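You operate a simulated robot arm through the tools that you are given. There is no shell and no other tool. Be economical: measure what you need, move in short steps, check, and stop when the job is done.

The job below is to be done with a simulated robot arm. You get a single attempt, and the scene is never put back.

TASK
Paint the middle of the wooden knob white and close the tin.
Fine: on its top, paint from the tin marked DOOR; brush back in its tub. A coat counts when it lies all over at full strength: go over it till it gets no stronger.
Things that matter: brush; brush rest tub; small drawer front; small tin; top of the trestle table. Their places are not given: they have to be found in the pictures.

Only the result counts: the job must be done as asked and must still hold three seconds after the hand-in. Knocking over, shifting, dropping, spilling or breaking anything else fails it.

THE ROBOT
A 7-joint arm with a two-finger parallel gripper, fixed in place. Base frame: the origin is at the foot of the arm, x ahead of it, y to its left, z up; the work surface is at about z = 750. Readings come in mm, rad, newtons and seconds.
With the tool pointing down near the work surface it reaches from about 200 to 680 mm from the base axis. Its first joint turns from -1.152 to 1.152 rad. Payload 2.4 kg.
The TCP is the grasp point between the finger pads, 30 mm short of the fingertips. In the tool frame z runs along the fingers and y along their closing line. Largest opening 94 mm; finger width 28, thickness 10; the body of the gripper, 50 by 96 mm, starts 55 mm behind the TCP.
Orientation is told as [roll, pitch, yaw] about the base's x, y, z axes, in that order, counted from this pose: with the fingers straight down and closing along the base's y, the tool's x points along the base's -x, its y along +y and its z along -z.

THE INTERFACE
- The arm moves only by the tool servo_tool. Its argument "moves" is a list of rows, each a list of 7 numbers: the gripper command, from -1 (shut) to 1 (fully open), values between in proportion, then the shift along the tool's x, y, z in mm, then the turn, a rotation vector about the tool's x, y, z in rad. In form: [[gripper, tx, ty, tz, ax, ay, az], ...]. A call has 1 to 12 rows; each row is the pose to reach, as a shift and turn from the pose commanded when the call began, along the tool's axes at that moment. A row lasts 0.2 s, in which the tool goes at most 50 mm and 0.15 rad; a call with a longer step from one row to the next is refused whole, and so is a gripper value outside its range. A pose out of reach is approached as far as the arm can. The call stops where the force on the tool passes 70 N (or 10 N more than at its start, if that is more) or the arm is blocked; 0.2 s more then pass. The fingers move at their own pace (about 153 mm/s each) and stop on an object; they squeeze with about 21 N. The grip force told is the motor's: it shows also when the fingers shut on nothing. Time passes only in rows, and 0.2 s behind the last, so rows that repeat a pose let the fingers close. The reply holds the time, the measured pose of the TCP, the force on the tool along the base axes, the opening and the grip force, in the units named above and with some noise, with the torque about the TCP (base axes, N m) and any sound that the robot's microphone picked up.
- Cameras (640 x 400 px; columns grow to the right, rows downward): "scene" is fixed at [46.4, 477.3, 1459]; the picture's right is [-0.69, -0.73, 0.00], its down [-0.31, 0.29, -0.90] and it looks along [0.66, -0.62, -0.43] (base axes); focal length 368 px, centre (320, 200). "wrist" rides on the gripper at [76, 14, -102] in the tool frame; the picture's right is [-0.18, 0.98, 0.00], its down [-0.75, -0.14, -0.64] and it looks along [-0.63, -0.12, 0.77] (tool axes); focal length 243 px, centre (320, 200).
- camera(camera): a new picture of that camera. The clock stands still meanwhile.
- point_at(camera, pixels): for up to 12 pixels [column, row] of the newest picture of that camera ("zoom" is the newest enlarged one), the place [x, y, z] in the base frame of the surface seen there, good to about 2 mm. The clock stands still meanwhile.
- close_up(camera, box): a new picture of the part [left, top, right, bottom] of that camera's present view, enlarged. The clock stands still meanwhile.
- hand_in(): hands the job in; it is judged then, once.

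Keep the steps short. Do not move on a guess: measure, check each grasp and each placing, and mend mistakes. In all there are 80 turns and 54 pictures (those below and enlarged ones count). Leave the gripper open and the arm clear of the work at the hand-in unless told otherwise, and finish with a single line.

The tools are called after "Emit:" as a command line: name --pt "numbers of a row" for each row, then --argument value for the rest, lists and objects as JSON in quotes. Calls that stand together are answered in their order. servo_tool: Moves the arm, as the interface text tells. Its arguments: {"type":"object","properties":{"moves":{"type":"array"}},"required":["moves"]} The other tools are called the same way: camera (camera) takes a picture; point_at (camera, pixels) gives the place of the surface under pixels of a picture; close_up (camera, box) takes an enlarged picture of a part of a camera's view; hand_in () hands the job in.

At the start:

```text
time: 0.0
eef_pos: [356.8, 79.2, 1260.3]
orientation: [-0.002, 0.0, -0.001]
ft_force: [0.3, 1.0, 0.3]
ft_torque: [0.0, 0.01, -0.02]
width: 94.0
finger_force: 0.2
```

scene: 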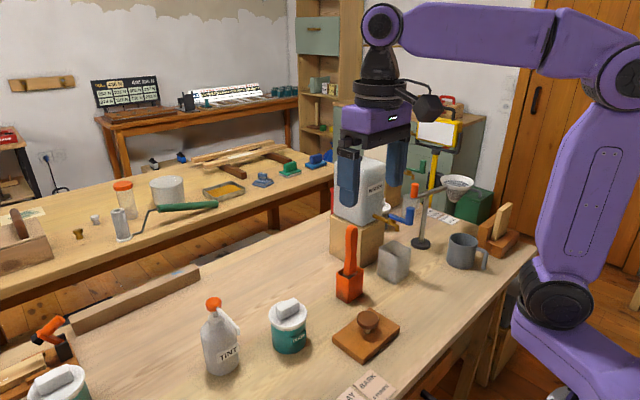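
wrist: 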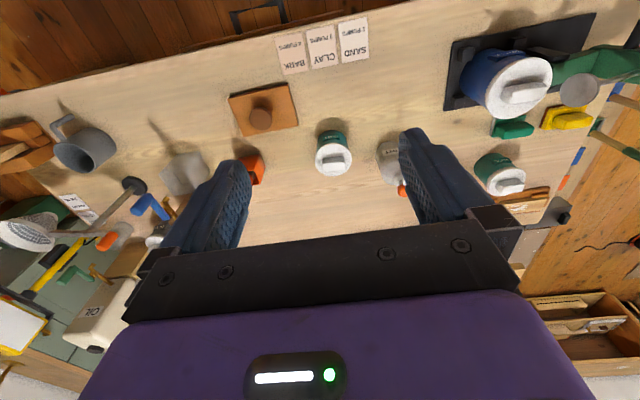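

I see the drawer front with the knob at (368,325), a green tin at (288,325), another tin at lower left, and the orange brush in its tub at (350,270). I'll enlarge these first.

Emit:
close_up --camera "scene" --box '[250, 210, 430, 370]'

Emit:
close_up --camera "wrist" --box '[220, 0, 640, 240]'

Emit:
point_at --camera "scene" --pixels '[[368, 316], [362, 348], [288, 305], [289, 318], [351, 232], [349, 280], [348, 292], [340, 268], [400, 365], [310, 375], [60, 380], [220, 350]]'

```text
2.50 times, centred on (340, 290) of scene
```

zoom: 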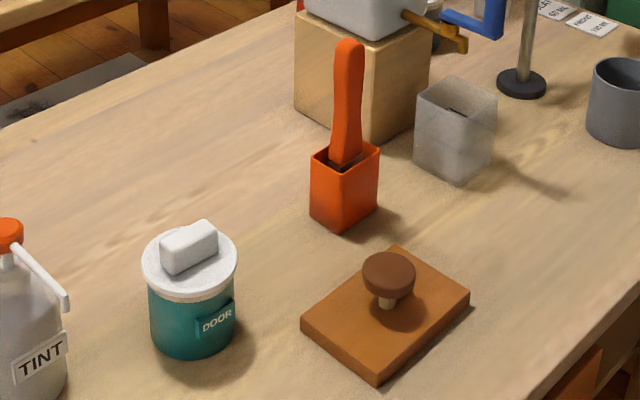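

```text
1.52 times, centred on (430, 120) of wrist
```

zoom: 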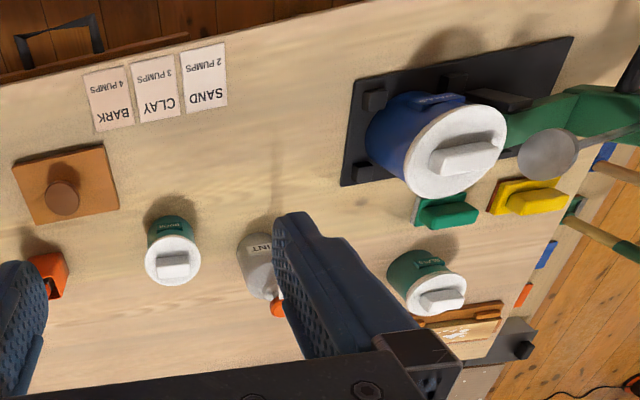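

```text
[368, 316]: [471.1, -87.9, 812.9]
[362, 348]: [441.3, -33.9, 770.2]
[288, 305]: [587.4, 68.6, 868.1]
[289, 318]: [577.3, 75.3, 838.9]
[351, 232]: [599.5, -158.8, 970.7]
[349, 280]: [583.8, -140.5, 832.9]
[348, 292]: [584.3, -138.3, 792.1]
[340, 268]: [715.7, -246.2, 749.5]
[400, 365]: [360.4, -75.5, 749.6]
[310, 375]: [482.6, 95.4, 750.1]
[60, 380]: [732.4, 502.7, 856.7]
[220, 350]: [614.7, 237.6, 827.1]
```

The near tin reads DOOR. Next I measure lid handle, brush handle and knob in finer pictures.

Emit:
close_up --camera "scene" --box '[260, 290, 324, 360]'

Emit:
close_up --camera "scene" --box '[310, 220, 390, 310]'

```text
5.71 times, centred on (292, 325) of scene
```

zoom: 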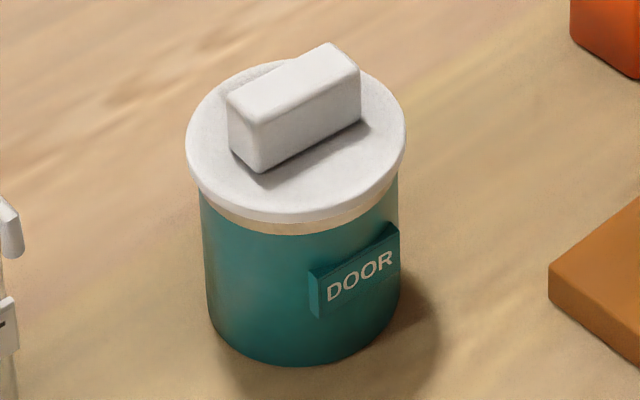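

```text
4.44 times, centred on (350, 265) of scene
```

zoom: 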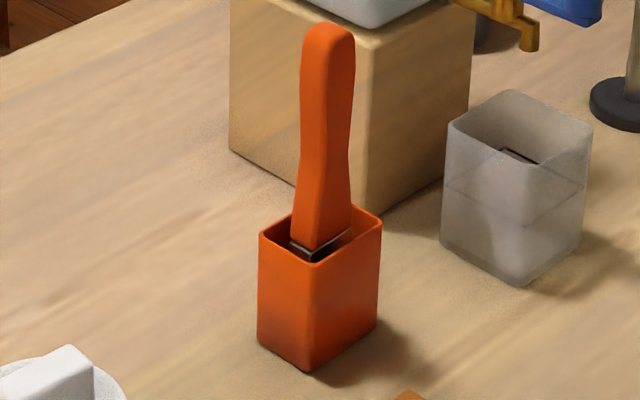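

The newest zoom shows the brush in the tub; I read handle edges and tub rim corners there.

Emit:
point_at --camera "zoom" --pixels '[[328, 28], [330, 50], [308, 100], [350, 100], [302, 230], [325, 235], [347, 220], [310, 262], [262, 233], [380, 222], [325, 150], [318, 250]]'

Emit:
point_at --camera "scene" --pixels '[[282, 306], [293, 298], [283, 308], [287, 304], [297, 300], [288, 328], [274, 322], [303, 316], [287, 360], [365, 312], [372, 312], [368, 336]]'

```text
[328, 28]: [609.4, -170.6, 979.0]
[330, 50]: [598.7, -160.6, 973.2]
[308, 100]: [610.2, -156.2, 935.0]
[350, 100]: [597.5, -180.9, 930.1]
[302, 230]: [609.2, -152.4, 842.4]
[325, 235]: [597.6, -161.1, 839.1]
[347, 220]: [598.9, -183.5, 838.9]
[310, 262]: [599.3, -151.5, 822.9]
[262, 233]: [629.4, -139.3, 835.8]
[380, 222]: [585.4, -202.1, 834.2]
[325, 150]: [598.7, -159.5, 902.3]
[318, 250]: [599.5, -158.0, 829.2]
```

```text
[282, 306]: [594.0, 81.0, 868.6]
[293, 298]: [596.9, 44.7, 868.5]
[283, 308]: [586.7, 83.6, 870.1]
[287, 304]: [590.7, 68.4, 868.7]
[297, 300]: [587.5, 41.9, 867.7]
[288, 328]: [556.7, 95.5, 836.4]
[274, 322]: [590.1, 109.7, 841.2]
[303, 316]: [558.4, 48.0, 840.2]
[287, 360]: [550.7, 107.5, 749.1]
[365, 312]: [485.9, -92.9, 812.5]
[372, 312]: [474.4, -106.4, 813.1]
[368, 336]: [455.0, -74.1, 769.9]
```

The lid handle is a bar along y near (595,63), top z 868; the brush stands upright at about (608,-168). I go above the lid and turn the fingers to close along x.

Emit:
servo_tool --pt "0.2 -21 -1.5 23 0 0 -0.143" --pt "0.2 -42 -3 46 0 0 -0.286" --pt "0.2 -63 -4.5 69 0 0 -0.428" --pt "0.2 -84 -6 92 0 0 -0.571" --pt "0.2 -105 -7.5 115 0 0 -0.714" --pt "0.2 -126 -9 138 0 0 -0.857" --pt "0.2 -147 -10.5 161 0 0 -1.0" --pt "0.2 -168 -12 184 0 0 -1.142" --pt "0.2 -189 -13.5 207 0 0 -1.285" --pt "0.2 -212 -15 230 0 0 -1.428" --pt "0.2 -235 -16 250 0 0 -1.571" --pt "0.2 -235 -16 250 0 0 -1.571"

Emit:
camera --camera "wrist"

Emit:
close_up --camera "scene" --box '[260, 290, 324, 330]'

```text
time: 2.6
eef_pos: [592.6, 63.4, 1011.7]
orientation: [0.0, -0.001, 1.574]
ft_force: [0.4, 0.1, 0.0]
ft_torque: [-0.01, 0.04, -0.01]
width: 56.4
finger_force: 0.0
```

```text
47 pictures are left
```

wrist: 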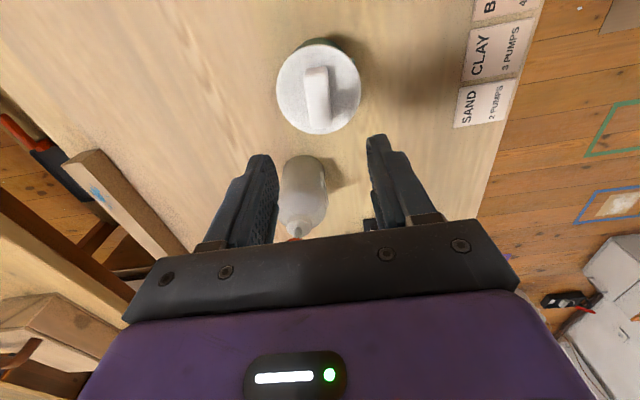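

```text
10.00 times, centred on (292, 310) of scene
```

zoom: 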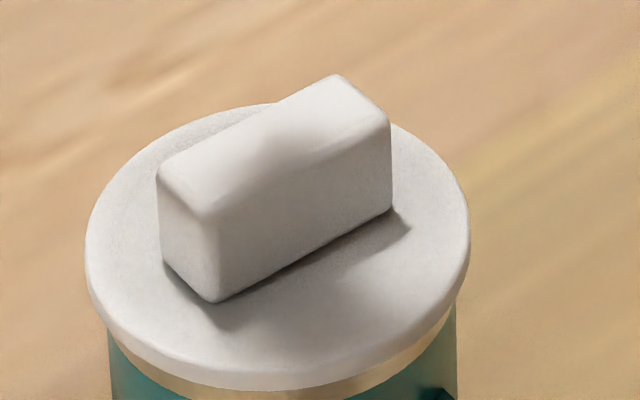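

The handle is clear in the enlarged picture; I read its top edges and the lid rim.

Emit:
point_at --camera "zoom" --pixels '[[163, 165], [205, 208], [335, 80], [383, 118], [270, 150], [215, 290], [385, 205], [95, 250], [460, 230], [280, 370], [300, 250]]'

Emit:
point_at --camera "wrist" --pixels '[[316, 72], [310, 130], [329, 130], [306, 100], [328, 100], [279, 88], [359, 88], [318, 132]]'

```text
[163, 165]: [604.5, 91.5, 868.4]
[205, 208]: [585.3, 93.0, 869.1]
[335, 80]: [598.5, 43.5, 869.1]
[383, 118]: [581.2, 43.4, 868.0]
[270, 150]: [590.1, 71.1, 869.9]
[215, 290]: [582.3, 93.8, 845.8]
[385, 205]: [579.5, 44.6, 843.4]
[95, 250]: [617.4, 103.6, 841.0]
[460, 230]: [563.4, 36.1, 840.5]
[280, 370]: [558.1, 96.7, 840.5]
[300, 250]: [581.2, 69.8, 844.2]
```

```text
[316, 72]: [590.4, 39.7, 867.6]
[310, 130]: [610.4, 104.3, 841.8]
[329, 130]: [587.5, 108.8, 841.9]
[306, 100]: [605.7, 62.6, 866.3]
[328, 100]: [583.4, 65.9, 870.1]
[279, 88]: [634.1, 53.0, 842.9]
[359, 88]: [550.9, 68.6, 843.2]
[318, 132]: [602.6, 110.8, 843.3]
```

Handle centre is (592.4, 68), 20 mm thick, turned about -0.1 rad from y. I align and go down so the tips stop just above the lid (z 842).

Emit:
servo_tool --pt "0.2 -4.6 0 30 0 0 0.09" --pt "0.2 -4.6 0 60 0 0 0.09" --pt "0.2 -4.6 0 90 0 0 0.09" --pt "0.2 -4.6 0 115 0 0 0.09" --pt "0.2 -4.6 0 130 0 0 0.09" --pt "0.2 -4.6 0 137 0 0 0.09" --pt "0.2 -4.6 0 137 0 0 0.09" --pt "-1 -4.6 0 137 0 0 0.09" --pt "-1 -4.6 0 137 0 0 0.09" --pt "-1 -4.6 0 137 0 0 0.09"

Emit:
close_up --camera "scene" --box '[240, 250, 340, 370]'

```text
time: 4.8
eef_pos: [592.5, 67.9, 875.1]
orientation: [0.0, 0.0, 1.482]
ft_force: [-0.3, 0.1, 0.0]
ft_torque: [0.0, -0.02, -0.02]
width: 22.8
finger_force: 21.7
heard: snap
```

```text
3.33 times, centred on (290, 310) of scene
```

zoom: 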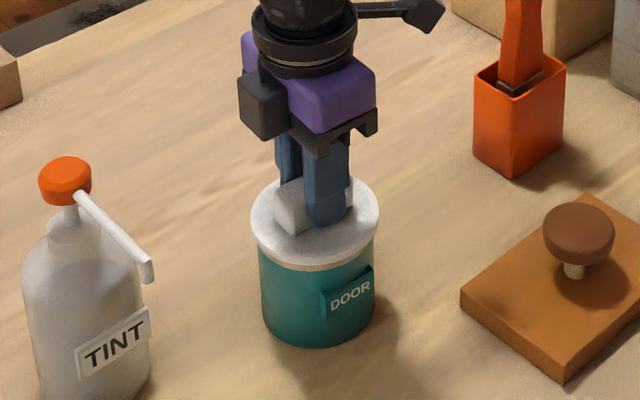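

Gripped at 22.8 mm. I lift slowly, a small rise first.

Emit:
servo_tool --pt "-1 0 0 -2 0 0 0" --pt "-1 0 0 -5 0 0 0" --pt "-1 0 0 -10 0 0 0" --pt "-1 0 0 -20 0 0 0" --pt "-1 0 0 -30 0 0 0"

Emit:
close_up --camera "scene" --box '[240, 250, 340, 370]'

```text
time: 6.0
eef_pos: [592.5, 67.8, 906.0]
orientation: [0.0, 0.0, 1.481]
ft_force: [-0.2, 0.1, -0.2]
ft_torque: [-0.01, 0.0, 0.03]
width: 22.9
finger_force: 20.9
```

```text
3.33 times, centred on (290, 310) of scene
```

zoom: 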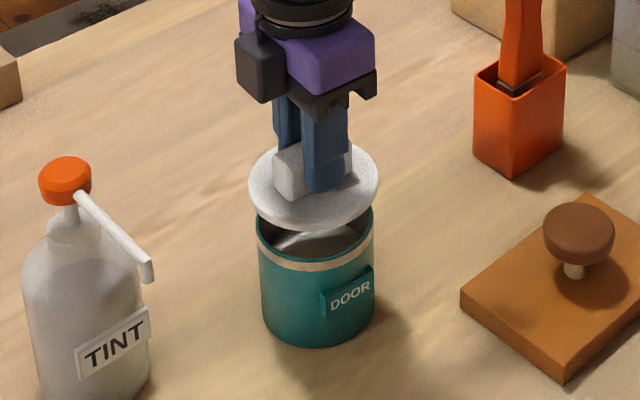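

The lid is off and the paint inside is white. I carry the lid to clear table at about (470,125) and go down to just above it.

Emit:
servo_tool --pt "-1 0 0 -24 0 0 0" --pt "-1 -11 32 -24 0 0 0" --pt "-1 -23 64 -24 0 0 0" --pt "-1 -35 96 -24 0 0 0" --pt "-1 -45.8 126.6 -24 0 0 0" --pt "-1 -45.8 126.6 10 0 0 0" --pt "-1 -45.8 126.6 45 0 0 0" --pt "-1 -45.8 126.6 75 0 0 0" --pt "-1 -45.8 126.6 92 0 0 0"

Emit:
close_up --camera "scene" --box '[220, 270, 400, 400]'

```text
time: 8.0
eef_pos: [471.2, 125.6, 812.6]
orientation: [-0.002, 0.0, 1.48]
ft_force: [0.5, 0.9, 0.0]
ft_torque: [-0.01, -0.03, 0.0]
width: 22.9
finger_force: 20.7
```

```text
3.08 times, centred on (310, 335) of scene
```

zoom: 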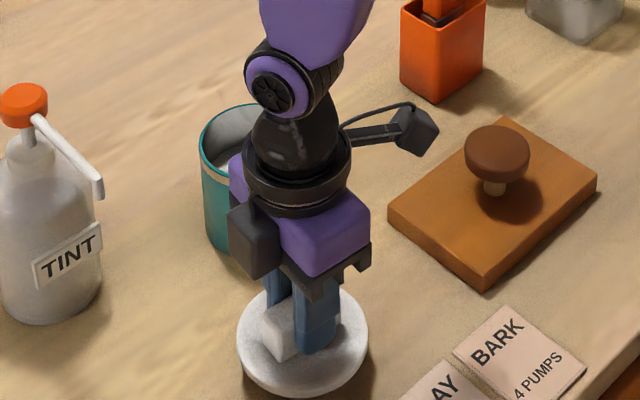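

Clear below. I creep down and watch the force.

Emit:
servo_tool --pt "-1 0 0 4 0 0 0" --pt "-1 0 0 8 0 0 0" --pt "-1 0 0 12 0 0 0" --pt "-1 0 0 15 0 0 0" --pt "-1 0 0 17 0 0 0" --pt "-1 0 0 18 0 0 0"

Emit:
close_up --camera "scene" --box '[270, 340, 350, 400]'

```text
time: 9.4
eef_pos: [469.4, 123.8, 795.6]
orientation: [-0.001, 0.0, 1.479]
ft_force: [-4.8, -2.9, 26.8]
ft_torque: [-0.14, 0.19, 0.0]
width: 22.8
finger_force: 20.9
```

```text
6.67 times, centred on (310, 370) of scene
```

zoom: 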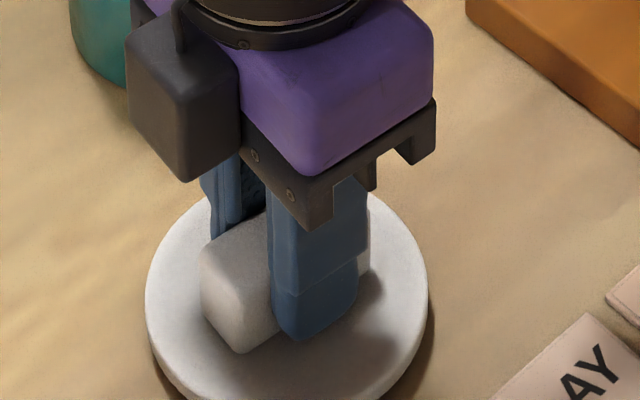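

Contact at z 795.6 with 27 N. I ease off 1 mm, open, and rise.

Emit:
servo_tool --pt "-1 0 0 -1.5 0 0 0" --pt "0.2 0 0 -1.5 0 0 0" --pt "0.2 0 0 -1.5 0 0 0" --pt "0.2 0 0 -10 0 0 0" --pt "0.2 0 0 -40 0 0 0" --pt "0.2 0 0 -85 0 0 0" --pt "0.2 0 0 -130 0 0 0" --pt "0.2 0 0 -175 0 0 0" --pt "0.2 0 0 -220 0 0 0"

Emit:
camera --camera "scene"

Emit:
camera --camera "wrist"

```text
time: 11.4
eef_pos: [468.5, 123.2, 1014.8]
orientation: [0.001, 0.0, 1.48]
ft_force: [-0.3, -0.5, -0.3]
ft_torque: [0.05, 0.03, 0.0]
width: 56.6
finger_force: 0.1
```

```text
41 pictures are left
```

scene: 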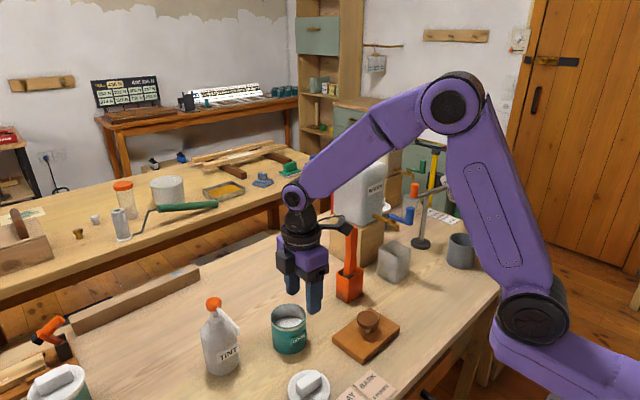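

```text
40 pictures are left
```

wrist: 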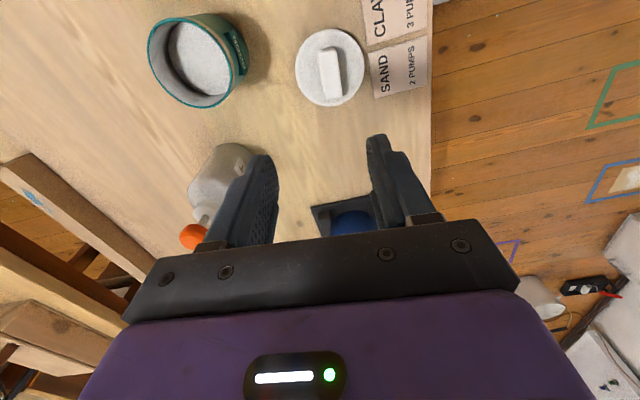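

Lid lies on the table, tin open. I measure the tin mouth, paint level, the lid as placed, and the knob top edges.

Emit:
point_at --camera "wrist" --pixels '[[200, 60], [180, 45], [225, 75], [205, 85], [152, 62], [245, 62], [195, 18], [205, 105], [330, 70], [320, 50], [340, 95], [297, 68]]'

Emit:
close_up --camera "scene" --box '[336, 296, 400, 336]'

```text
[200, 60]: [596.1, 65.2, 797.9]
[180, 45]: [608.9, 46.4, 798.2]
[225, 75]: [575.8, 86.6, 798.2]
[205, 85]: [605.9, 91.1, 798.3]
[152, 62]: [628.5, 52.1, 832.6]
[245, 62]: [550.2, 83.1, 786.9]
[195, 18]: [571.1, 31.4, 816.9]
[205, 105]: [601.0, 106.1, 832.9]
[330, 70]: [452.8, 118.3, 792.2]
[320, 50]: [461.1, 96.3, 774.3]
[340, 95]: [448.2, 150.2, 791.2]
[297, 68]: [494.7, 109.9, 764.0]
```

```text
10.00 times, centred on (368, 316) of scene
```

zoom: 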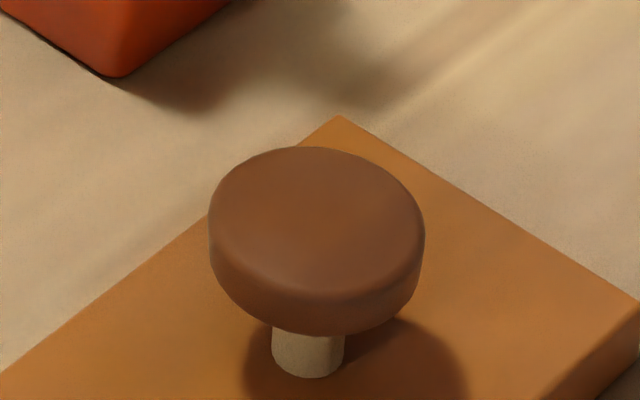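

Paint surface is at z 798, rim at 833. I read the knob's top edges.

Emit:
point_at --camera "zoom" --pixels '[[217, 205], [415, 235], [330, 152], [300, 285], [318, 215], [250, 170], [400, 190], [225, 250], [390, 280]]'

Emit:
point_at --camera "scene" --pixels '[[370, 312], [365, 318], [336, 332], [398, 323], [366, 358]]'

```text
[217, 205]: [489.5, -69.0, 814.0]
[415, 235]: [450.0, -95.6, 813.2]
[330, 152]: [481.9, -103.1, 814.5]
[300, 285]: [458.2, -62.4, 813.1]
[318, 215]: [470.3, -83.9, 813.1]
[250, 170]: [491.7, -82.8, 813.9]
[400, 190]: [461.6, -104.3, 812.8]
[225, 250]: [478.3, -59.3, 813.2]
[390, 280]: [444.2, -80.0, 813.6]
```

```text
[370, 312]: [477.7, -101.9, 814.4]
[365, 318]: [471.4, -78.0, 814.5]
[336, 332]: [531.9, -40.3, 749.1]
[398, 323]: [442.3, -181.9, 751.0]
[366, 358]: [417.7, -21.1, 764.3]
```

Knob top: centre (469.6,-82.5), radius about 24, z 813.5. Before going to the brush I check how near the oil can and its block stand.

Emit:
point_at --camera "scene" --pixels '[[374, 220], [374, 200], [380, 175], [345, 195], [375, 250], [375, 235], [388, 260], [390, 225]]'

```text
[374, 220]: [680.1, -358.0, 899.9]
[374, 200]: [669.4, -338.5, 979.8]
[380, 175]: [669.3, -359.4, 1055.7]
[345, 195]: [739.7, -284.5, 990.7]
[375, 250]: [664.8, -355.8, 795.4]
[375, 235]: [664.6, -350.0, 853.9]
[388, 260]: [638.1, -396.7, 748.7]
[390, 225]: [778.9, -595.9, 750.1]
```

The can's nearest face is at y≈-285 and beyond; the brush is clear. I move above the brush with the fingers closing along y.

Emit:
servo_tool --pt "0.2 25 -15 -20 0 0 0.135" --pt "0.2 50 -30 -40 0 0 0.27" --pt "0.2 75 -45 -60 0 0 0.405" --pt "0.2 101 -60 -70 0 0 0.54" --pt "0.2 126 -75 -70 0 0 0.675" --pt "0.2 151 -90 -70 0 0 0.81" --pt "0.2 176 -105 -70 0 0 0.945" --pt "0.2 202 -120 -70 0 0 1.08" --pt "0.2 227 -135 -70 0 0 1.215" --pt "0.2 252 -150 -70 0 0 1.35" --pt "0.2 277 -165 -70 0 0 1.48" --pt "0.2 277 -165 -70 0 0 1.48"

Emit:
camera --camera "wrist"

Emit:
close_up --camera "scene" --box '[310, 200, 390, 310]'

```text
time: 14.0
eef_pos: [608.8, -166.4, 1083.8]
orientation: [0.002, 0.0, 0.0]
ft_force: [-0.3, -0.7, 0.4]
ft_torque: [0.01, -0.02, -0.02]
width: 56.5
finger_force: 0.1
```

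```text
38 pictures are left
```

wrist: 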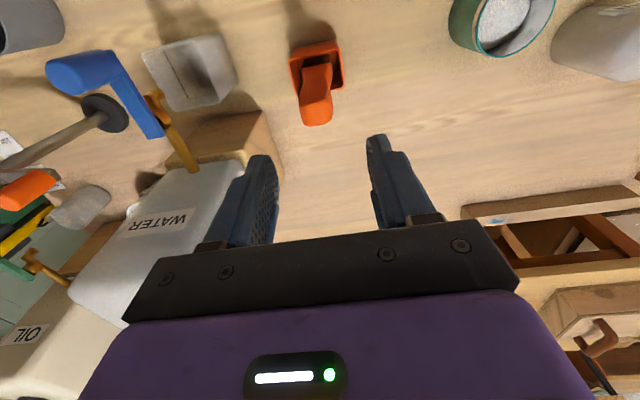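

```text
3.64 times, centred on (350, 255) of scene
```

zoom: 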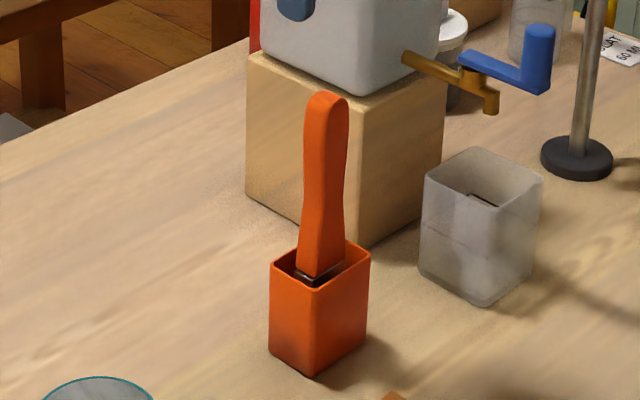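

I read the handle's top and the tub rim in the wrist picture.

Emit:
point_at --camera "wrist" --pixels '[[303, 100], [331, 100], [316, 118], [316, 90], [304, 85], [331, 82], [307, 70], [330, 68], [291, 55], [339, 43], [297, 94], [343, 83]]'

Emit:
point_at --camera "zoom" --pixels '[[326, 97], [330, 105], [308, 130], [325, 130], [345, 130], [303, 200], [322, 200], [341, 200], [302, 255], [318, 262], [272, 262], [368, 252]]'

```text
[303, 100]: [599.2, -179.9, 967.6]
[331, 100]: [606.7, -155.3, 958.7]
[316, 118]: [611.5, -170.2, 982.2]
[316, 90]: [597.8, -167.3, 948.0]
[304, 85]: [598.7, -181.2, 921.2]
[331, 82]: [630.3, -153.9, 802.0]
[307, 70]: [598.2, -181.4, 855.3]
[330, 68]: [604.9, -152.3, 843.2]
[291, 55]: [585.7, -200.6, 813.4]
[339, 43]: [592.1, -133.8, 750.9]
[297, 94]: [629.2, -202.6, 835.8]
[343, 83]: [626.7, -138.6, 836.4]
```

```text
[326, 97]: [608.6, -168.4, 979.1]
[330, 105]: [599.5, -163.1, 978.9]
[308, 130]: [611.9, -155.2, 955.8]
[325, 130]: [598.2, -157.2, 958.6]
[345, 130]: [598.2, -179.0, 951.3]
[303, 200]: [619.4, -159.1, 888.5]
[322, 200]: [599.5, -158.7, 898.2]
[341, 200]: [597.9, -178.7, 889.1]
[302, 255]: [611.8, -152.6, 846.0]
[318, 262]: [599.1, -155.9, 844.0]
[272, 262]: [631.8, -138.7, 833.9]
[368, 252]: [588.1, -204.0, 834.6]
```

Handle spans y -181 to -155 and x 598 to 620, upright, top 982. I go down to z 934 (gripper body stays above the handle's top) and close.

Emit:
servo_tool --pt "0.2 0 -2 35 0 0 0" --pt "0.2 0 -2 70 0 0 0" --pt "0.2 0 -2 105 0 0 0" --pt "0.2 0 -2 130 0 0 0" --pt "0.2 0 -2 145 0 0 0" --pt "0.2 0 -2 150 0 0 0" --pt "0.2 0 -2 150 0 0 0" --pt "-1 0 -2 150 0 0 0" --pt "-1 0 -2 150 0 0 0" --pt "-1 0 -2 150 0 0 0"

Emit:
close_up --camera "scene" --box '[310, 200, 390, 310]'

```text
time: 16.2
eef_pos: [610.0, -169.2, 935.0]
orientation: [0.0, 0.001, 0.001]
ft_force: [0.4, -0.9, 0.7]
ft_torque: [-0.01, -0.03, 0.02]
width: 33.4
finger_force: 21.0
```

```text
3.64 times, centred on (350, 255) of scene
```

zoom: 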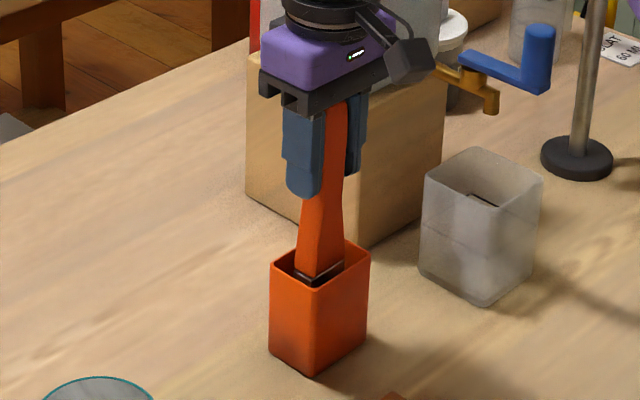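

Gripped at 33 mm. I lift straight up 120 mm, slowly at first.

Emit:
servo_tool --pt "-1 0 0 -4 0 0 0" --pt "-1 0 0 -12 0 0 0" --pt "-1 0 0 -30 0 0 0" --pt "-1 0 0 -55 0 0 0" --pt "-1 0 0 -80 0 0 0" --pt "-1 0 0 -105 0 0 0" --pt "-1 0 0 -120 0 0 0"

Emit:
close_up --camera "scene" --box '[310, 180, 390, 310]'

```text
time: 17.8
eef_pos: [608.2, -169.9, 1055.2]
orientation: [0.001, -0.001, -0.001]
ft_force: [0.5, 0.1, -1.4]
ft_torque: [-0.01, -0.04, 0.0]
width: 33.5
finger_force: 20.9
```

```text
3.08 times, centred on (350, 245) of scene
```

zoom: 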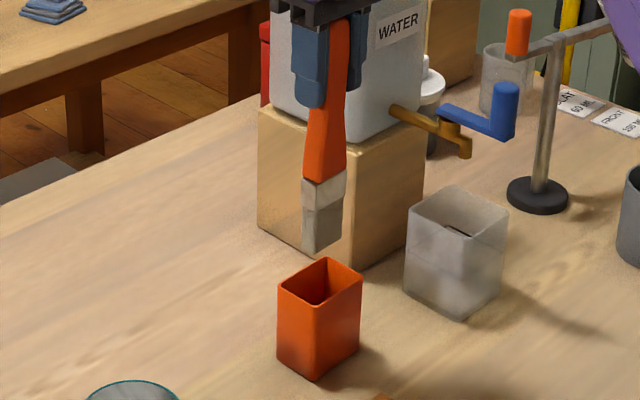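

Brush is out of the tub; I read its bristle end.

Emit:
point_at --camera "zoom" --pixels '[[302, 245], [314, 252], [316, 240], [340, 232], [305, 182], [318, 185], [344, 178], [316, 215], [300, 230], [342, 210]]'

Emit:
close_up --camera "scene" --box '[335, 220, 367, 270]'

```text
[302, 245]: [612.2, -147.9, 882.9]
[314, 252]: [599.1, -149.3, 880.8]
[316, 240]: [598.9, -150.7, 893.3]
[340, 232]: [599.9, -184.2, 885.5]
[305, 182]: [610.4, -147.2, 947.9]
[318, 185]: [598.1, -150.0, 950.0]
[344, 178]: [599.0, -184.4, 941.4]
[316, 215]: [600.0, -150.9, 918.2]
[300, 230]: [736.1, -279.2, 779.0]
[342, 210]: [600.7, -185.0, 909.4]
```

```text
8.00 times, centred on (351, 245) of scene
```

zoom: 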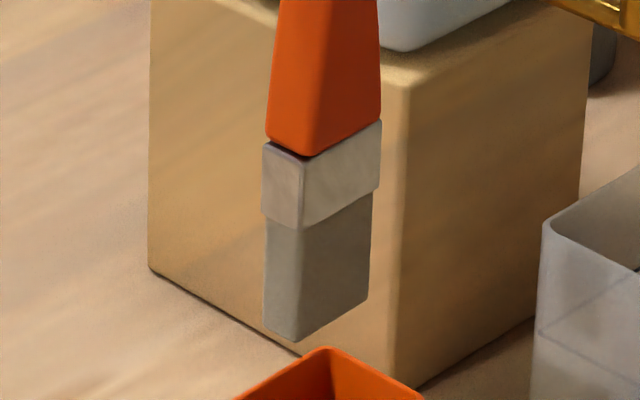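

Bristles are 37 mm (y) by 20 mm (x), end 176 mm below the TCP. I carry it over the tin (592,69).

Emit:
servo_tool --pt "-1 3 40 0 0 0 0" --pt "-1 6 80 0 0 0 0" --pt "-1 9 120 0 0 0 0" --pt "-1 12 160 0 0 0 0" --pt "-1 14 200 0 0 0 0" --pt "-1 16 225 0 0 0 0" --pt "-1 16 236 0 0 0 0" --pt "-1 16 236 0 0 0 0"

Emit:
close_up --camera "scene" --box '[240, 250, 340, 370]'

```text
time: 19.6
eef_pos: [592.8, 67.9, 1055.4]
orientation: [0.0, 0.0, 0.002]
ft_force: [-0.8, -0.6, -0.2]
ft_torque: [0.0, -0.02, -0.02]
width: 33.3
finger_force: 20.8
```

```text
3.33 times, centred on (290, 310) of scene
```

zoom: 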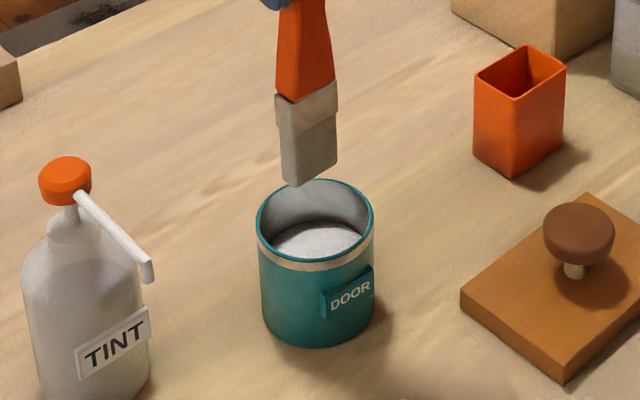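

Well centred above the tin. I dip about 16 mm, hold, lift to above the paint, let it drip, and rise.

Emit:
servo_tool --pt "-1 0 0 30 0 0 0" --pt "-1 0 0 60 0 0 0" --pt "-1 0 0 85 0 0 0" --pt "-1 0 0 97 0 0 0" --pt "-1 0 0 97 0 0 0" --pt "-1 0 0 97 0 0 0" --pt "-1 0 0 85 0 0 0" --pt "-1 0 0 70 0 0 0" --pt "-1 0 0 70 0 0 0" --pt "-1 0 0 40 0 0 0" --pt "-1 0 0 10 0 0 0" --pt "-1 0 0 0 0 0 0"

Emit:
close_up --camera "scene" --box '[240, 250, 340, 370]'

```text
time: 22.2
eef_pos: [593.2, 66.8, 1054.7]
orientation: [0.0, -0.002, -0.001]
ft_force: [0.7, 0.4, -0.5]
ft_torque: [0.0, -0.02, -0.02]
width: 33.4
finger_force: 20.8
```

```text
3.33 times, centred on (290, 310) of scene
```

zoom: 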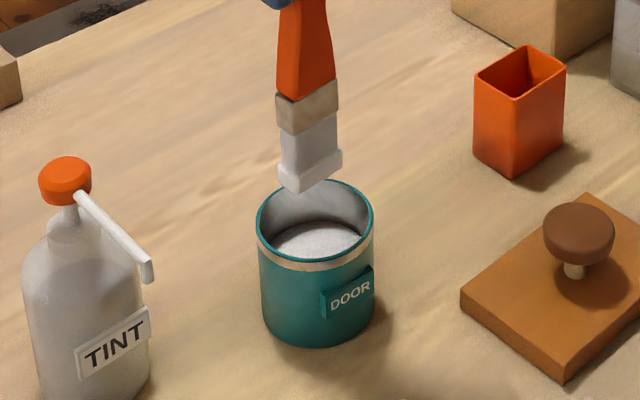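

The bristle end is thick with paint. I hold 2 s lower over the tin mouth to see whether it drips off.

Emit:
servo_tool --pt "-1 0 0 20 0 0 0" --pt "-1 0 0 40 0 0 0" --pt "-1 0 0 40 0 0 0" --pt "-1 0 0 40 0 0 0" --pt "-1 0 0 40 0 0 0" --pt "-1 0 0 40 0 0 0" --pt "-1 0 0 40 0 0 0" --pt "-1 0 0 40 0 0 0" --pt "-1 0 0 40 0 0 0" --pt "-1 0 0 20 0 0 0" --pt "-1 0 0 0 0 0 0"

Emit:
close_up --camera "scene" --box '[265, 270, 315, 330]'

```text
time: 24.6
eef_pos: [592.4, 64.8, 1054.8]
orientation: [0.0, 0.001, 0.001]
ft_force: [0.3, 0.6, 0.1]
ft_torque: [-0.03, 0.01, 0.01]
width: 33.3
finger_force: 21.2
```

```text
6.67 times, centred on (290, 300) of scene
```

zoom: 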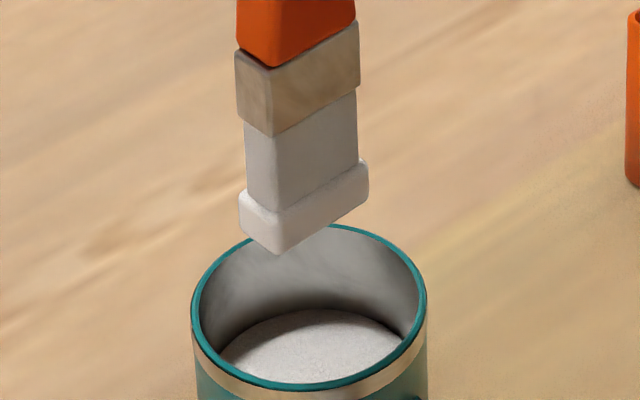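

It holds without dripping. I move above the knob (469.6,-82.5) at the same height.

Emit:
servo_tool --pt "-1 12 -15 0 0 0 0" --pt "-1 32 -39 0 0 0 0" --pt "-1 52 -63 0 0 0 0" --pt "-1 72 -87 0 0 0 0" --pt "-1 92 -111 0 0 0 0" --pt "-1 110 -133 0 0 0 0" --pt "-1 120 -145 0 0 0 0" --pt "-1 123.4 -150 0 0 0 0" --pt "-1 123.4 -150 0 0 0 0"

Emit:
close_up --camera "scene" --box '[320, 270, 400, 350]'

```text
time: 26.6
eef_pos: [468.1, -83.1, 1053.2]
orientation: [0.001, 0.001, 0.002]
ft_force: [0.4, 0.1, -1.3]
ft_torque: [-0.01, -0.01, -0.02]
width: 33.3
finger_force: 21.0
```

```text
5.00 times, centred on (360, 310) of scene
```

zoom: 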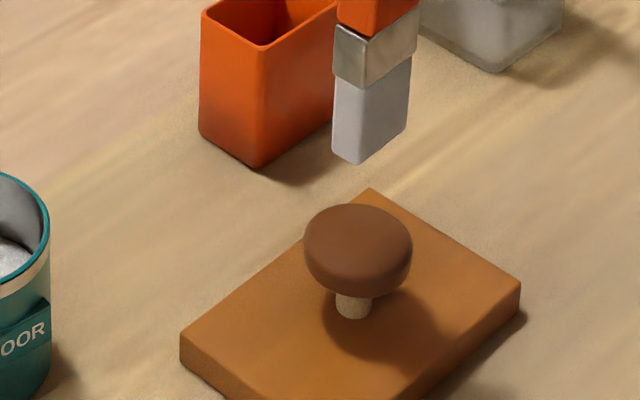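

The thick paint bead is gone from the bristles. I check the table for drips along the way.

Emit:
close_up --camera "scene" --box '[260, 260, 420, 360]'

Emit:
camera --camera "wrist"

Emit:
point_at --camera "zoom" --pixels '[[300, 160]]'

```text
4.00 times, centred on (340, 310) of scene
```

zoom: 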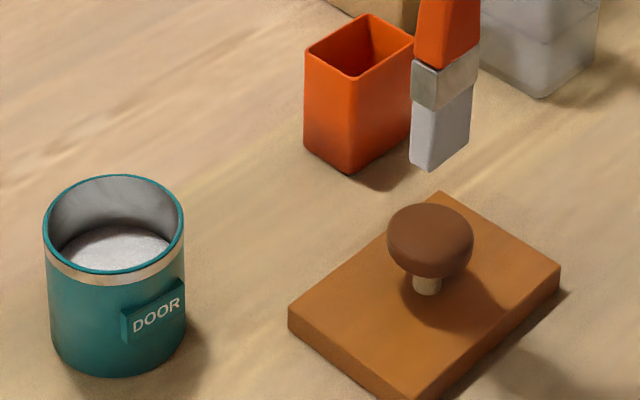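

```text
28 pictures are left
```

wrist: 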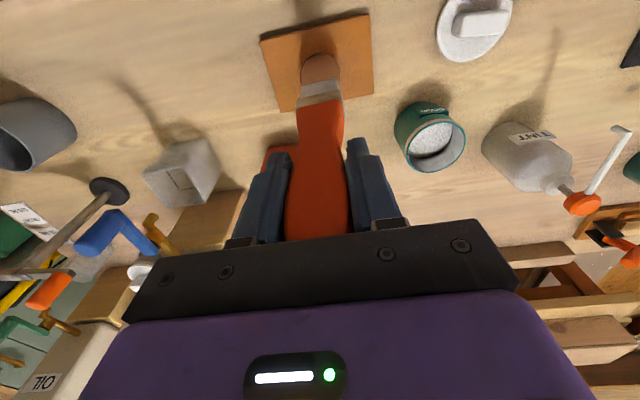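

```text
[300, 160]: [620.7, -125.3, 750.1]
```

No drips are seen. I read where the bristle end is.

Emit:
point_at --camera "zoom" --pixels '[[413, 158], [428, 168], [432, 160], [468, 146], [430, 115], [470, 100], [416, 130]]'

```text
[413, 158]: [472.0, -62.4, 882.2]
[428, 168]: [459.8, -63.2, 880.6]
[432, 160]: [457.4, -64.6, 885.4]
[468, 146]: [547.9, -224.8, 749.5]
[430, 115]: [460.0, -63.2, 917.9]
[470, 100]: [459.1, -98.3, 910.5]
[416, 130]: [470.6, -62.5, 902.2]
```

Bristle end: centre (469.5,-80.5), z 879; contact expected after about 66 mm. I go down gently and feel.

Emit:
servo_tool --pt "-1 0 -2 25 0 0 0" --pt "-1 0 -2 45 0 0 0" --pt "-1 0 -2 57 0 0 0" --pt "-1 0 -2 62 0 0 0" --pt "-1 0 -2 64 0 0 0" --pt "-1 0 -2 66 0 0 0"

Emit:
close_up --camera "scene" --box '[336, 280, 400, 340]'

```text
time: 28.0
eef_pos: [471.8, -85.4, 991.3]
orientation: [-0.001, -0.008, 0.0]
ft_force: [-1.2, 1.3, 31.6]
ft_torque: [0.18, 0.08, -0.12]
width: 33.7
finger_force: 20.5
```

```text
6.67 times, centred on (368, 310) of scene
```

zoom: 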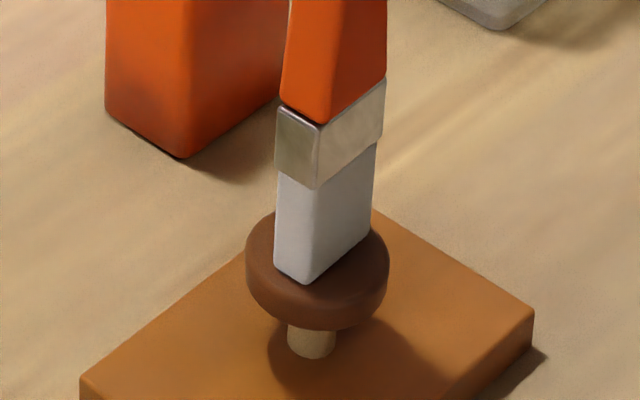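

31 N is more than wanted. I back off 3 mm and stroke gently in x, then lift to look.

Emit:
servo_tool --pt "-1 0 0 -2.8 0 0 0" --pt "-1 5 0 -2.8 0 0 0" --pt "-1 11 0 -2.8 0 0 0" --pt "-1 5 0 -2.8 0 0 0" --pt "-1 -1 0 -2.8 0 0 0" --pt "-1 -7 0 -2.8 0 0 0" --pt "-1 -12 0 -2.8 0 0 0" --pt "-1 -6 0 -2.8 0 0 0" --pt "-1 0 0 -2.8 0 0 0"

```text
time: 30.0
eef_pos: [469.8, -85.5, 991.8]
orientation: [0.0, -0.002, 0.001]
ft_force: [0.1, 0.3, -0.7]
ft_torque: [-0.01, 0.02, -0.01]
width: 33.6
finger_force: 21.1
```

Force now near zero; I lift 40 mm and look at the knob.

Emit:
servo_tool --pt "-1 0 0 -20 0 0 0" --pt "-1 0 0 -40 0 0 0" --pt "-1 0 0 -60 0 0 0"

Emit:
close_up --camera "scene" --box '[336, 270, 400, 340]'

```text
time: 30.8
eef_pos: [470.2, -85.9, 1049.9]
orientation: [0.002, 0.002, 0.002]
ft_force: [1.2, 0.0, -1.0]
ft_torque: [0.0, 0.02, 0.02]
width: 33.6
finger_force: 21.3
```

```text
5.71 times, centred on (368, 305) of scene
```

zoom: 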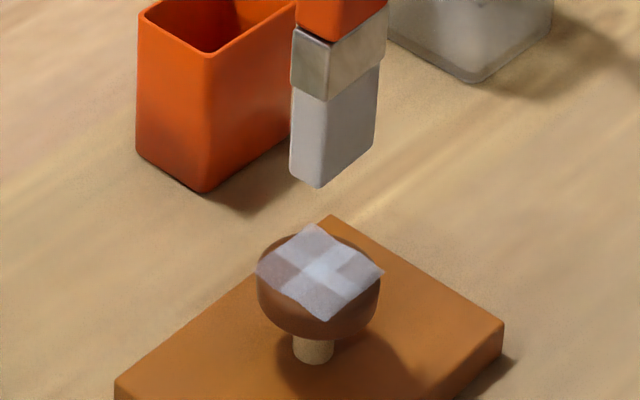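

Paint is landing as an uneven patch on the top. I go down again 1 mm deeper than before and stroke back and forth over it.

Emit:
servo_tool --pt "-1 0 0 30 0 0 0" --pt "-1 0 0 52 0 0 0" --pt "-1 0 0 61 0 0 0" --pt "-1 6 0 61 0 0 0" --pt "-1 12 0 61 0 0 0" --pt "-1 6 0 61 0 0 0" --pt "-1 0 0 61 0 0 0" --pt "-1 -6 0 61 0 0 0" --pt "-1 -12 0 61 0 0 0" --pt "-1 -6 0 61 0 0 0" --pt "-1 0 0 61 0 0 0" --pt "-1 6 0 61 0 0 0"

Emit:
servo_tool --pt "-1 6 0 0 0 0 0" --pt "-1 0 0 0 0 0 0" --pt "-1 -6 0 0 0 0 0" --pt "-1 -12 0 0 0 0 0" --pt "-1 -18 0 0 0 0 0" --pt "-1 -12 0 0 0 0 0" --pt "-1 -6 0 0 0 0 0" --pt "-1 -6 0 -20 0 0 0" --pt "-1 -6 0 -40 0 0 0" --pt "-1 -6 0 -61 0 0 0"

Emit:
close_up --camera "scene" --box '[336, 270, 400, 340]'

```text
time: 33.4
eef_pos: [463.4, -84.7, 990.7]
orientation: [0.0, 0.002, -0.001]
ft_force: [-0.5, 0.0, -1.7]
ft_torque: [0.01, 0.02, 0.0]
width: 33.6
finger_force: 20.9
```

```text
time: 35.6
eef_pos: [468.9, -85.2, 1051.0]
orientation: [0.002, 0.002, 0.001]
ft_force: [-0.6, -0.3, -0.3]
ft_torque: [-0.01, -0.04, -0.01]
width: 33.6
finger_force: 21.1
```

```text
5.71 times, centred on (368, 305) of scene
```

zoom: 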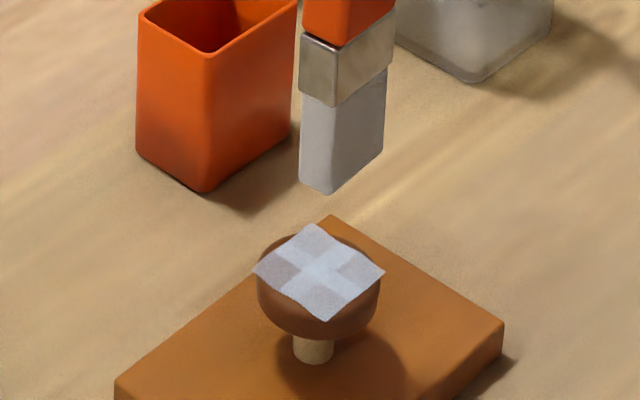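

The coat strengthens but has weaker cells, and the brush may have tilted slightly. I look closer and measure.

Emit:
close_up --camera "scene" --box '[352, 302, 384, 332]'

Emit:
point_at --camera "zoom" --pixels '[[320, 180], [300, 60], [500, 190], [320, 315], [130, 190]]'

Emit:
close_up --camera "scene" --box '[336, 256, 400, 320]'

```text
13.33 times, centred on (368, 317) of scene
```

zoom: 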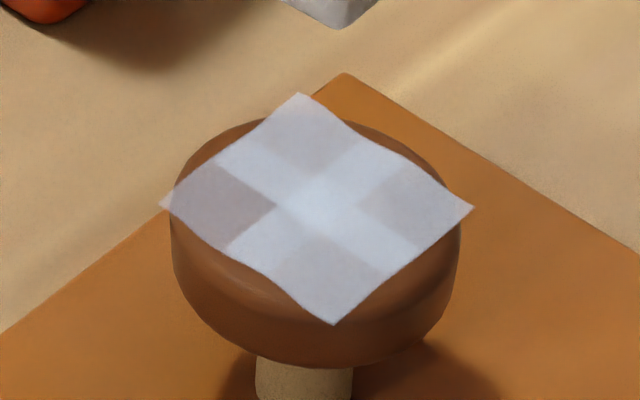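

```text
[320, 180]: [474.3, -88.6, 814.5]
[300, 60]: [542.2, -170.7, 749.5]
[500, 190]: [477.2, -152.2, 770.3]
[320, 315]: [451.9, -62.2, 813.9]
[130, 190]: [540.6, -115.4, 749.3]
```

```text
6.25 times, centred on (368, 288) of scene
```

zoom: 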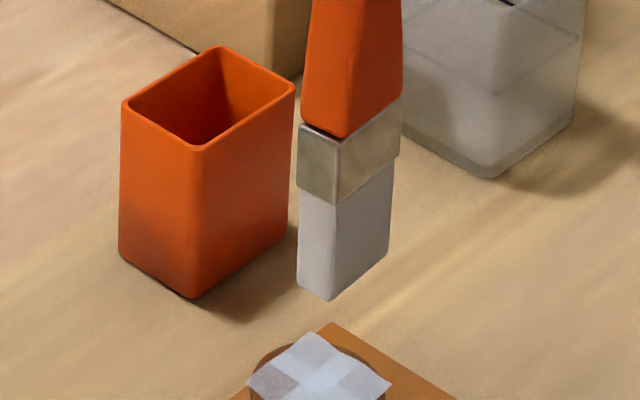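

The coat is a 3x3 pattern whose corners are weaker, the (+x,+y) corner most. I read the bristle end's place now.

Emit:
point_at --camera "zoom" --pixels '[[300, 285], [328, 292], [335, 285], [388, 245], [310, 240], [325, 195], [330, 150], [300, 140], [395, 150], [340, 120]]'

```text
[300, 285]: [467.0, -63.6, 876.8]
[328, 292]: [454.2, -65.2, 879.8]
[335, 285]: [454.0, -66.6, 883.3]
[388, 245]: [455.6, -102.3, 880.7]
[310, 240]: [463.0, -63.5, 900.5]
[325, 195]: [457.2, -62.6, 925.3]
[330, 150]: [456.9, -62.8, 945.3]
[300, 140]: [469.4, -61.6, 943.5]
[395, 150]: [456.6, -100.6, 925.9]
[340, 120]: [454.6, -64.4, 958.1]
```

The bristle end is now centred at (464.5,-83), slightly tilted. I shift to compensate and stroke with the brush offset +8 and then -8 in y to reach the corners.

Emit:
servo_tool --pt "-1 -5 8 30 0 0 0" --pt "-1 -5 8 52 0 0 0" --pt "-1 -5 8 61 0 0 0" --pt "-1 -12 8 61 0 0 0" --pt "-1 -19 8 61 0 0 0" --pt "-1 -12 8 61 0 0 0" --pt "-1 -5 8 61 0 0 0" --pt "-1 2 8 61 0 0 0" --pt "-1 9 8 61 0 0 0" --pt "-1 2 8 61 0 0 0" --pt "-1 -5 8 61 0 0 0" --pt "-1 -12 8 61 0 0 0"

Emit:
servo_tool --pt "-1 0 -8 0 0 0 0" --pt "-1 0 -16 0 0 0 0" --pt "-1 -7 -16 0 0 0 0" --pt "-1 0 -16 0 0 0 0" --pt "-1 7 -16 0 0 0 0" --pt "-1 14 -16 0 0 0 0" --pt "-1 21 -16 0 0 0 0" --pt "-1 14 -16 0 0 0 0" --pt "-1 7 -8 0 0 0 0" --pt "-1 7 -8 -20 0 0 0" --pt "-1 7 -8 -40 0 0 0" --pt "-1 7 -8 -61 0 0 0"

Emit:
close_up --camera "scene" --box '[344, 286, 392, 336]'

```text
time: 38.2
eef_pos: [481.9, -77.3, 990.8]
orientation: [0.0, 0.002, 0.002]
ft_force: [0.1, 0.4, 0.7]
ft_torque: [-0.04, 0.1, 0.0]
width: 33.6
finger_force: 20.5
```

```text
time: 40.8
eef_pos: [474.8, -85.5, 1049.0]
orientation: [0.001, 0.0, 0.002]
ft_force: [0.2, 0.4, -0.7]
ft_torque: [-0.01, 0.02, -0.04]
width: 33.8
finger_force: 21.0
```

```text
8.00 times, centred on (368, 311) of scene
```

zoom: 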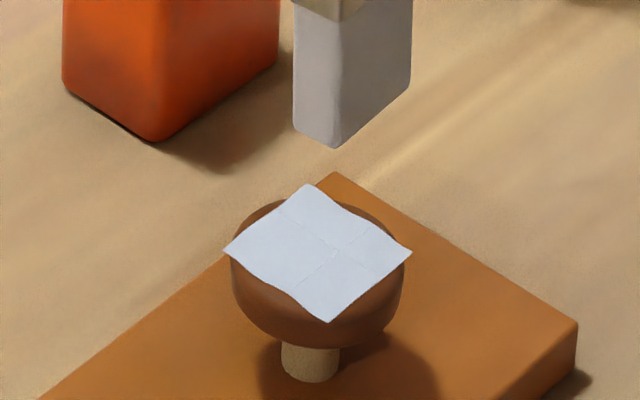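

The coat now looks even. I take a closer reference picture and then go over it once more to see whether it strengthens.

Emit:
close_up --camera "scene" --box '[352, 302, 384, 332]'

Emit:
servo_tool --pt "-1 0 8 30 0 0 0" --pt "-1 0 8 52 0 0 0" --pt "-1 0 8 61.5 0 0 0" --pt "-1 -7 8 61.5 0 0 0" --pt "-1 -14 8 61.5 0 0 0" --pt "-1 -7 8 61.5 0 0 0" --pt "-1 0 8 61.5 0 0 0" --pt "-1 7 8 61.5 0 0 0" --pt "-1 14 8 61.5 0 0 0" --pt "-1 14 0 61.5 0 0 0" --pt "-1 14 -8 61.5 0 0 0" --pt "-1 7 -8 61.5 0 0 0"

Emit:
servo_tool --pt "-1 -7 0 0 0 0 0" --pt "-1 -14 0 0 0 0 0" --pt "-1 -21 0 0 0 0 0" --pt "-1 -21 8 0 0 0 0" --pt "-1 -14 8 0 0 0 0" --pt "-1 -7 8 0 0 0 0" --pt "-1 0 8 0 0 0 0" --pt "-1 7 8 0 0 0 0" --pt "-1 0 8 0 0 0 0" --pt "-1 -7 8 -20 0 0 0" --pt "-1 -7 8 -40 0 0 0" --pt "-1 -7 8 -61 0 0 0"

Emit:
close_up --camera "scene" --box '[352, 302, 384, 332]'

```text
13.33 times, centred on (368, 317) of scene
```

zoom: 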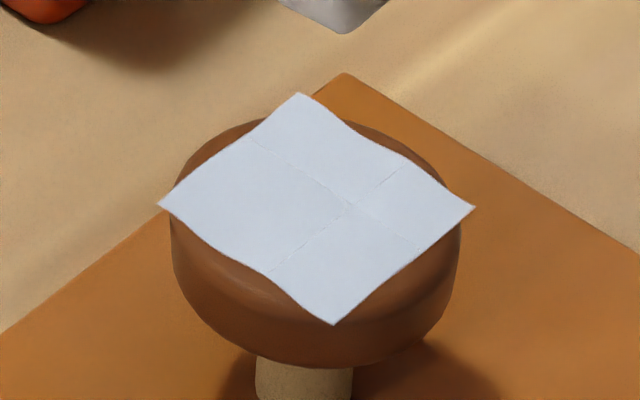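

```text
time: 43.4
eef_pos: [467.2, -92.6, 990.1]
orientation: [-0.001, 0.001, 0.001]
ft_force: [-0.6, 0.0, -0.4]
ft_torque: [0.01, -0.01, -0.01]
width: 34.1
finger_force: 20.9
```

```text
time: 46.0
eef_pos: [474.7, -85.8, 1052.9]
orientation: [0.0, 0.0, 0.001]
ft_force: [-1.0, 0.1, -1.2]
ft_torque: [0.01, 0.02, 0.01]
width: 33.8
finger_force: 21.3
```

```text
13.33 times, centred on (368, 317) of scene
```

zoom: 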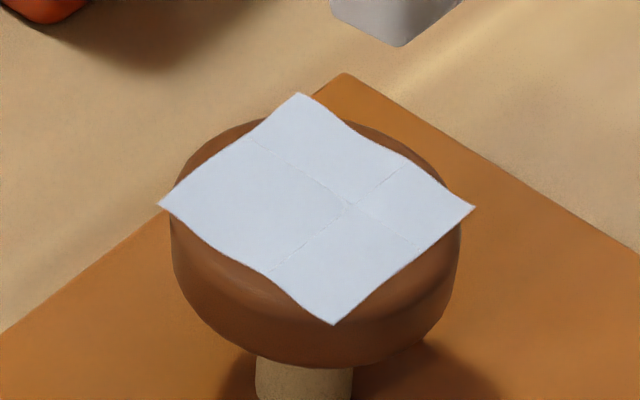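

No change: the coat is even and at full strength. I carry the brush back over the tub (608,-170) and measure it before lowering.

Emit:
servo_tool --pt "-1 -10 -6 -10 0 0 0" --pt "-1 -30 -18 -10 0 0 0" --pt "-1 -55 -34 -10 0 0 0" --pt "-1 -80 -50 -10 0 0 0" --pt "-1 -105 -66 -10 0 0 0" --pt "-1 -125 -78 -10 0 0 0" --pt "-1 -133 -83 -10 0 0 0" --pt "-1 -133 -83 -10 0 0 0"

Emit:
close_up --camera "scene" --box '[310, 200, 390, 310]'

```text
time: 47.8
eef_pos: [609.2, -169.3, 1059.8]
orientation: [0.0, 0.001, 0.002]
ft_force: [-0.4, 0.9, -1.0]
ft_torque: [0.02, -0.01, 0.05]
width: 33.7
finger_force: 21.0
```

```text
3.64 times, centred on (350, 255) of scene
```

zoom: 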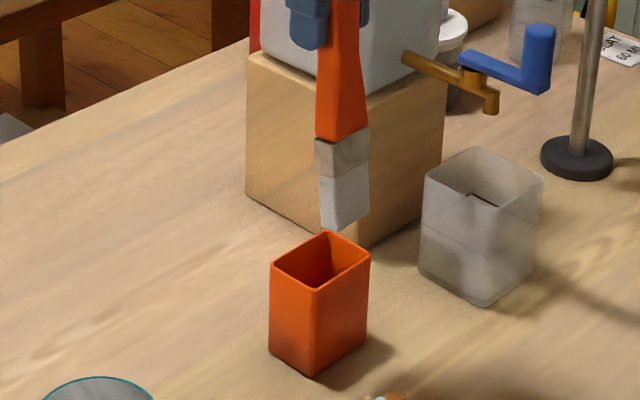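

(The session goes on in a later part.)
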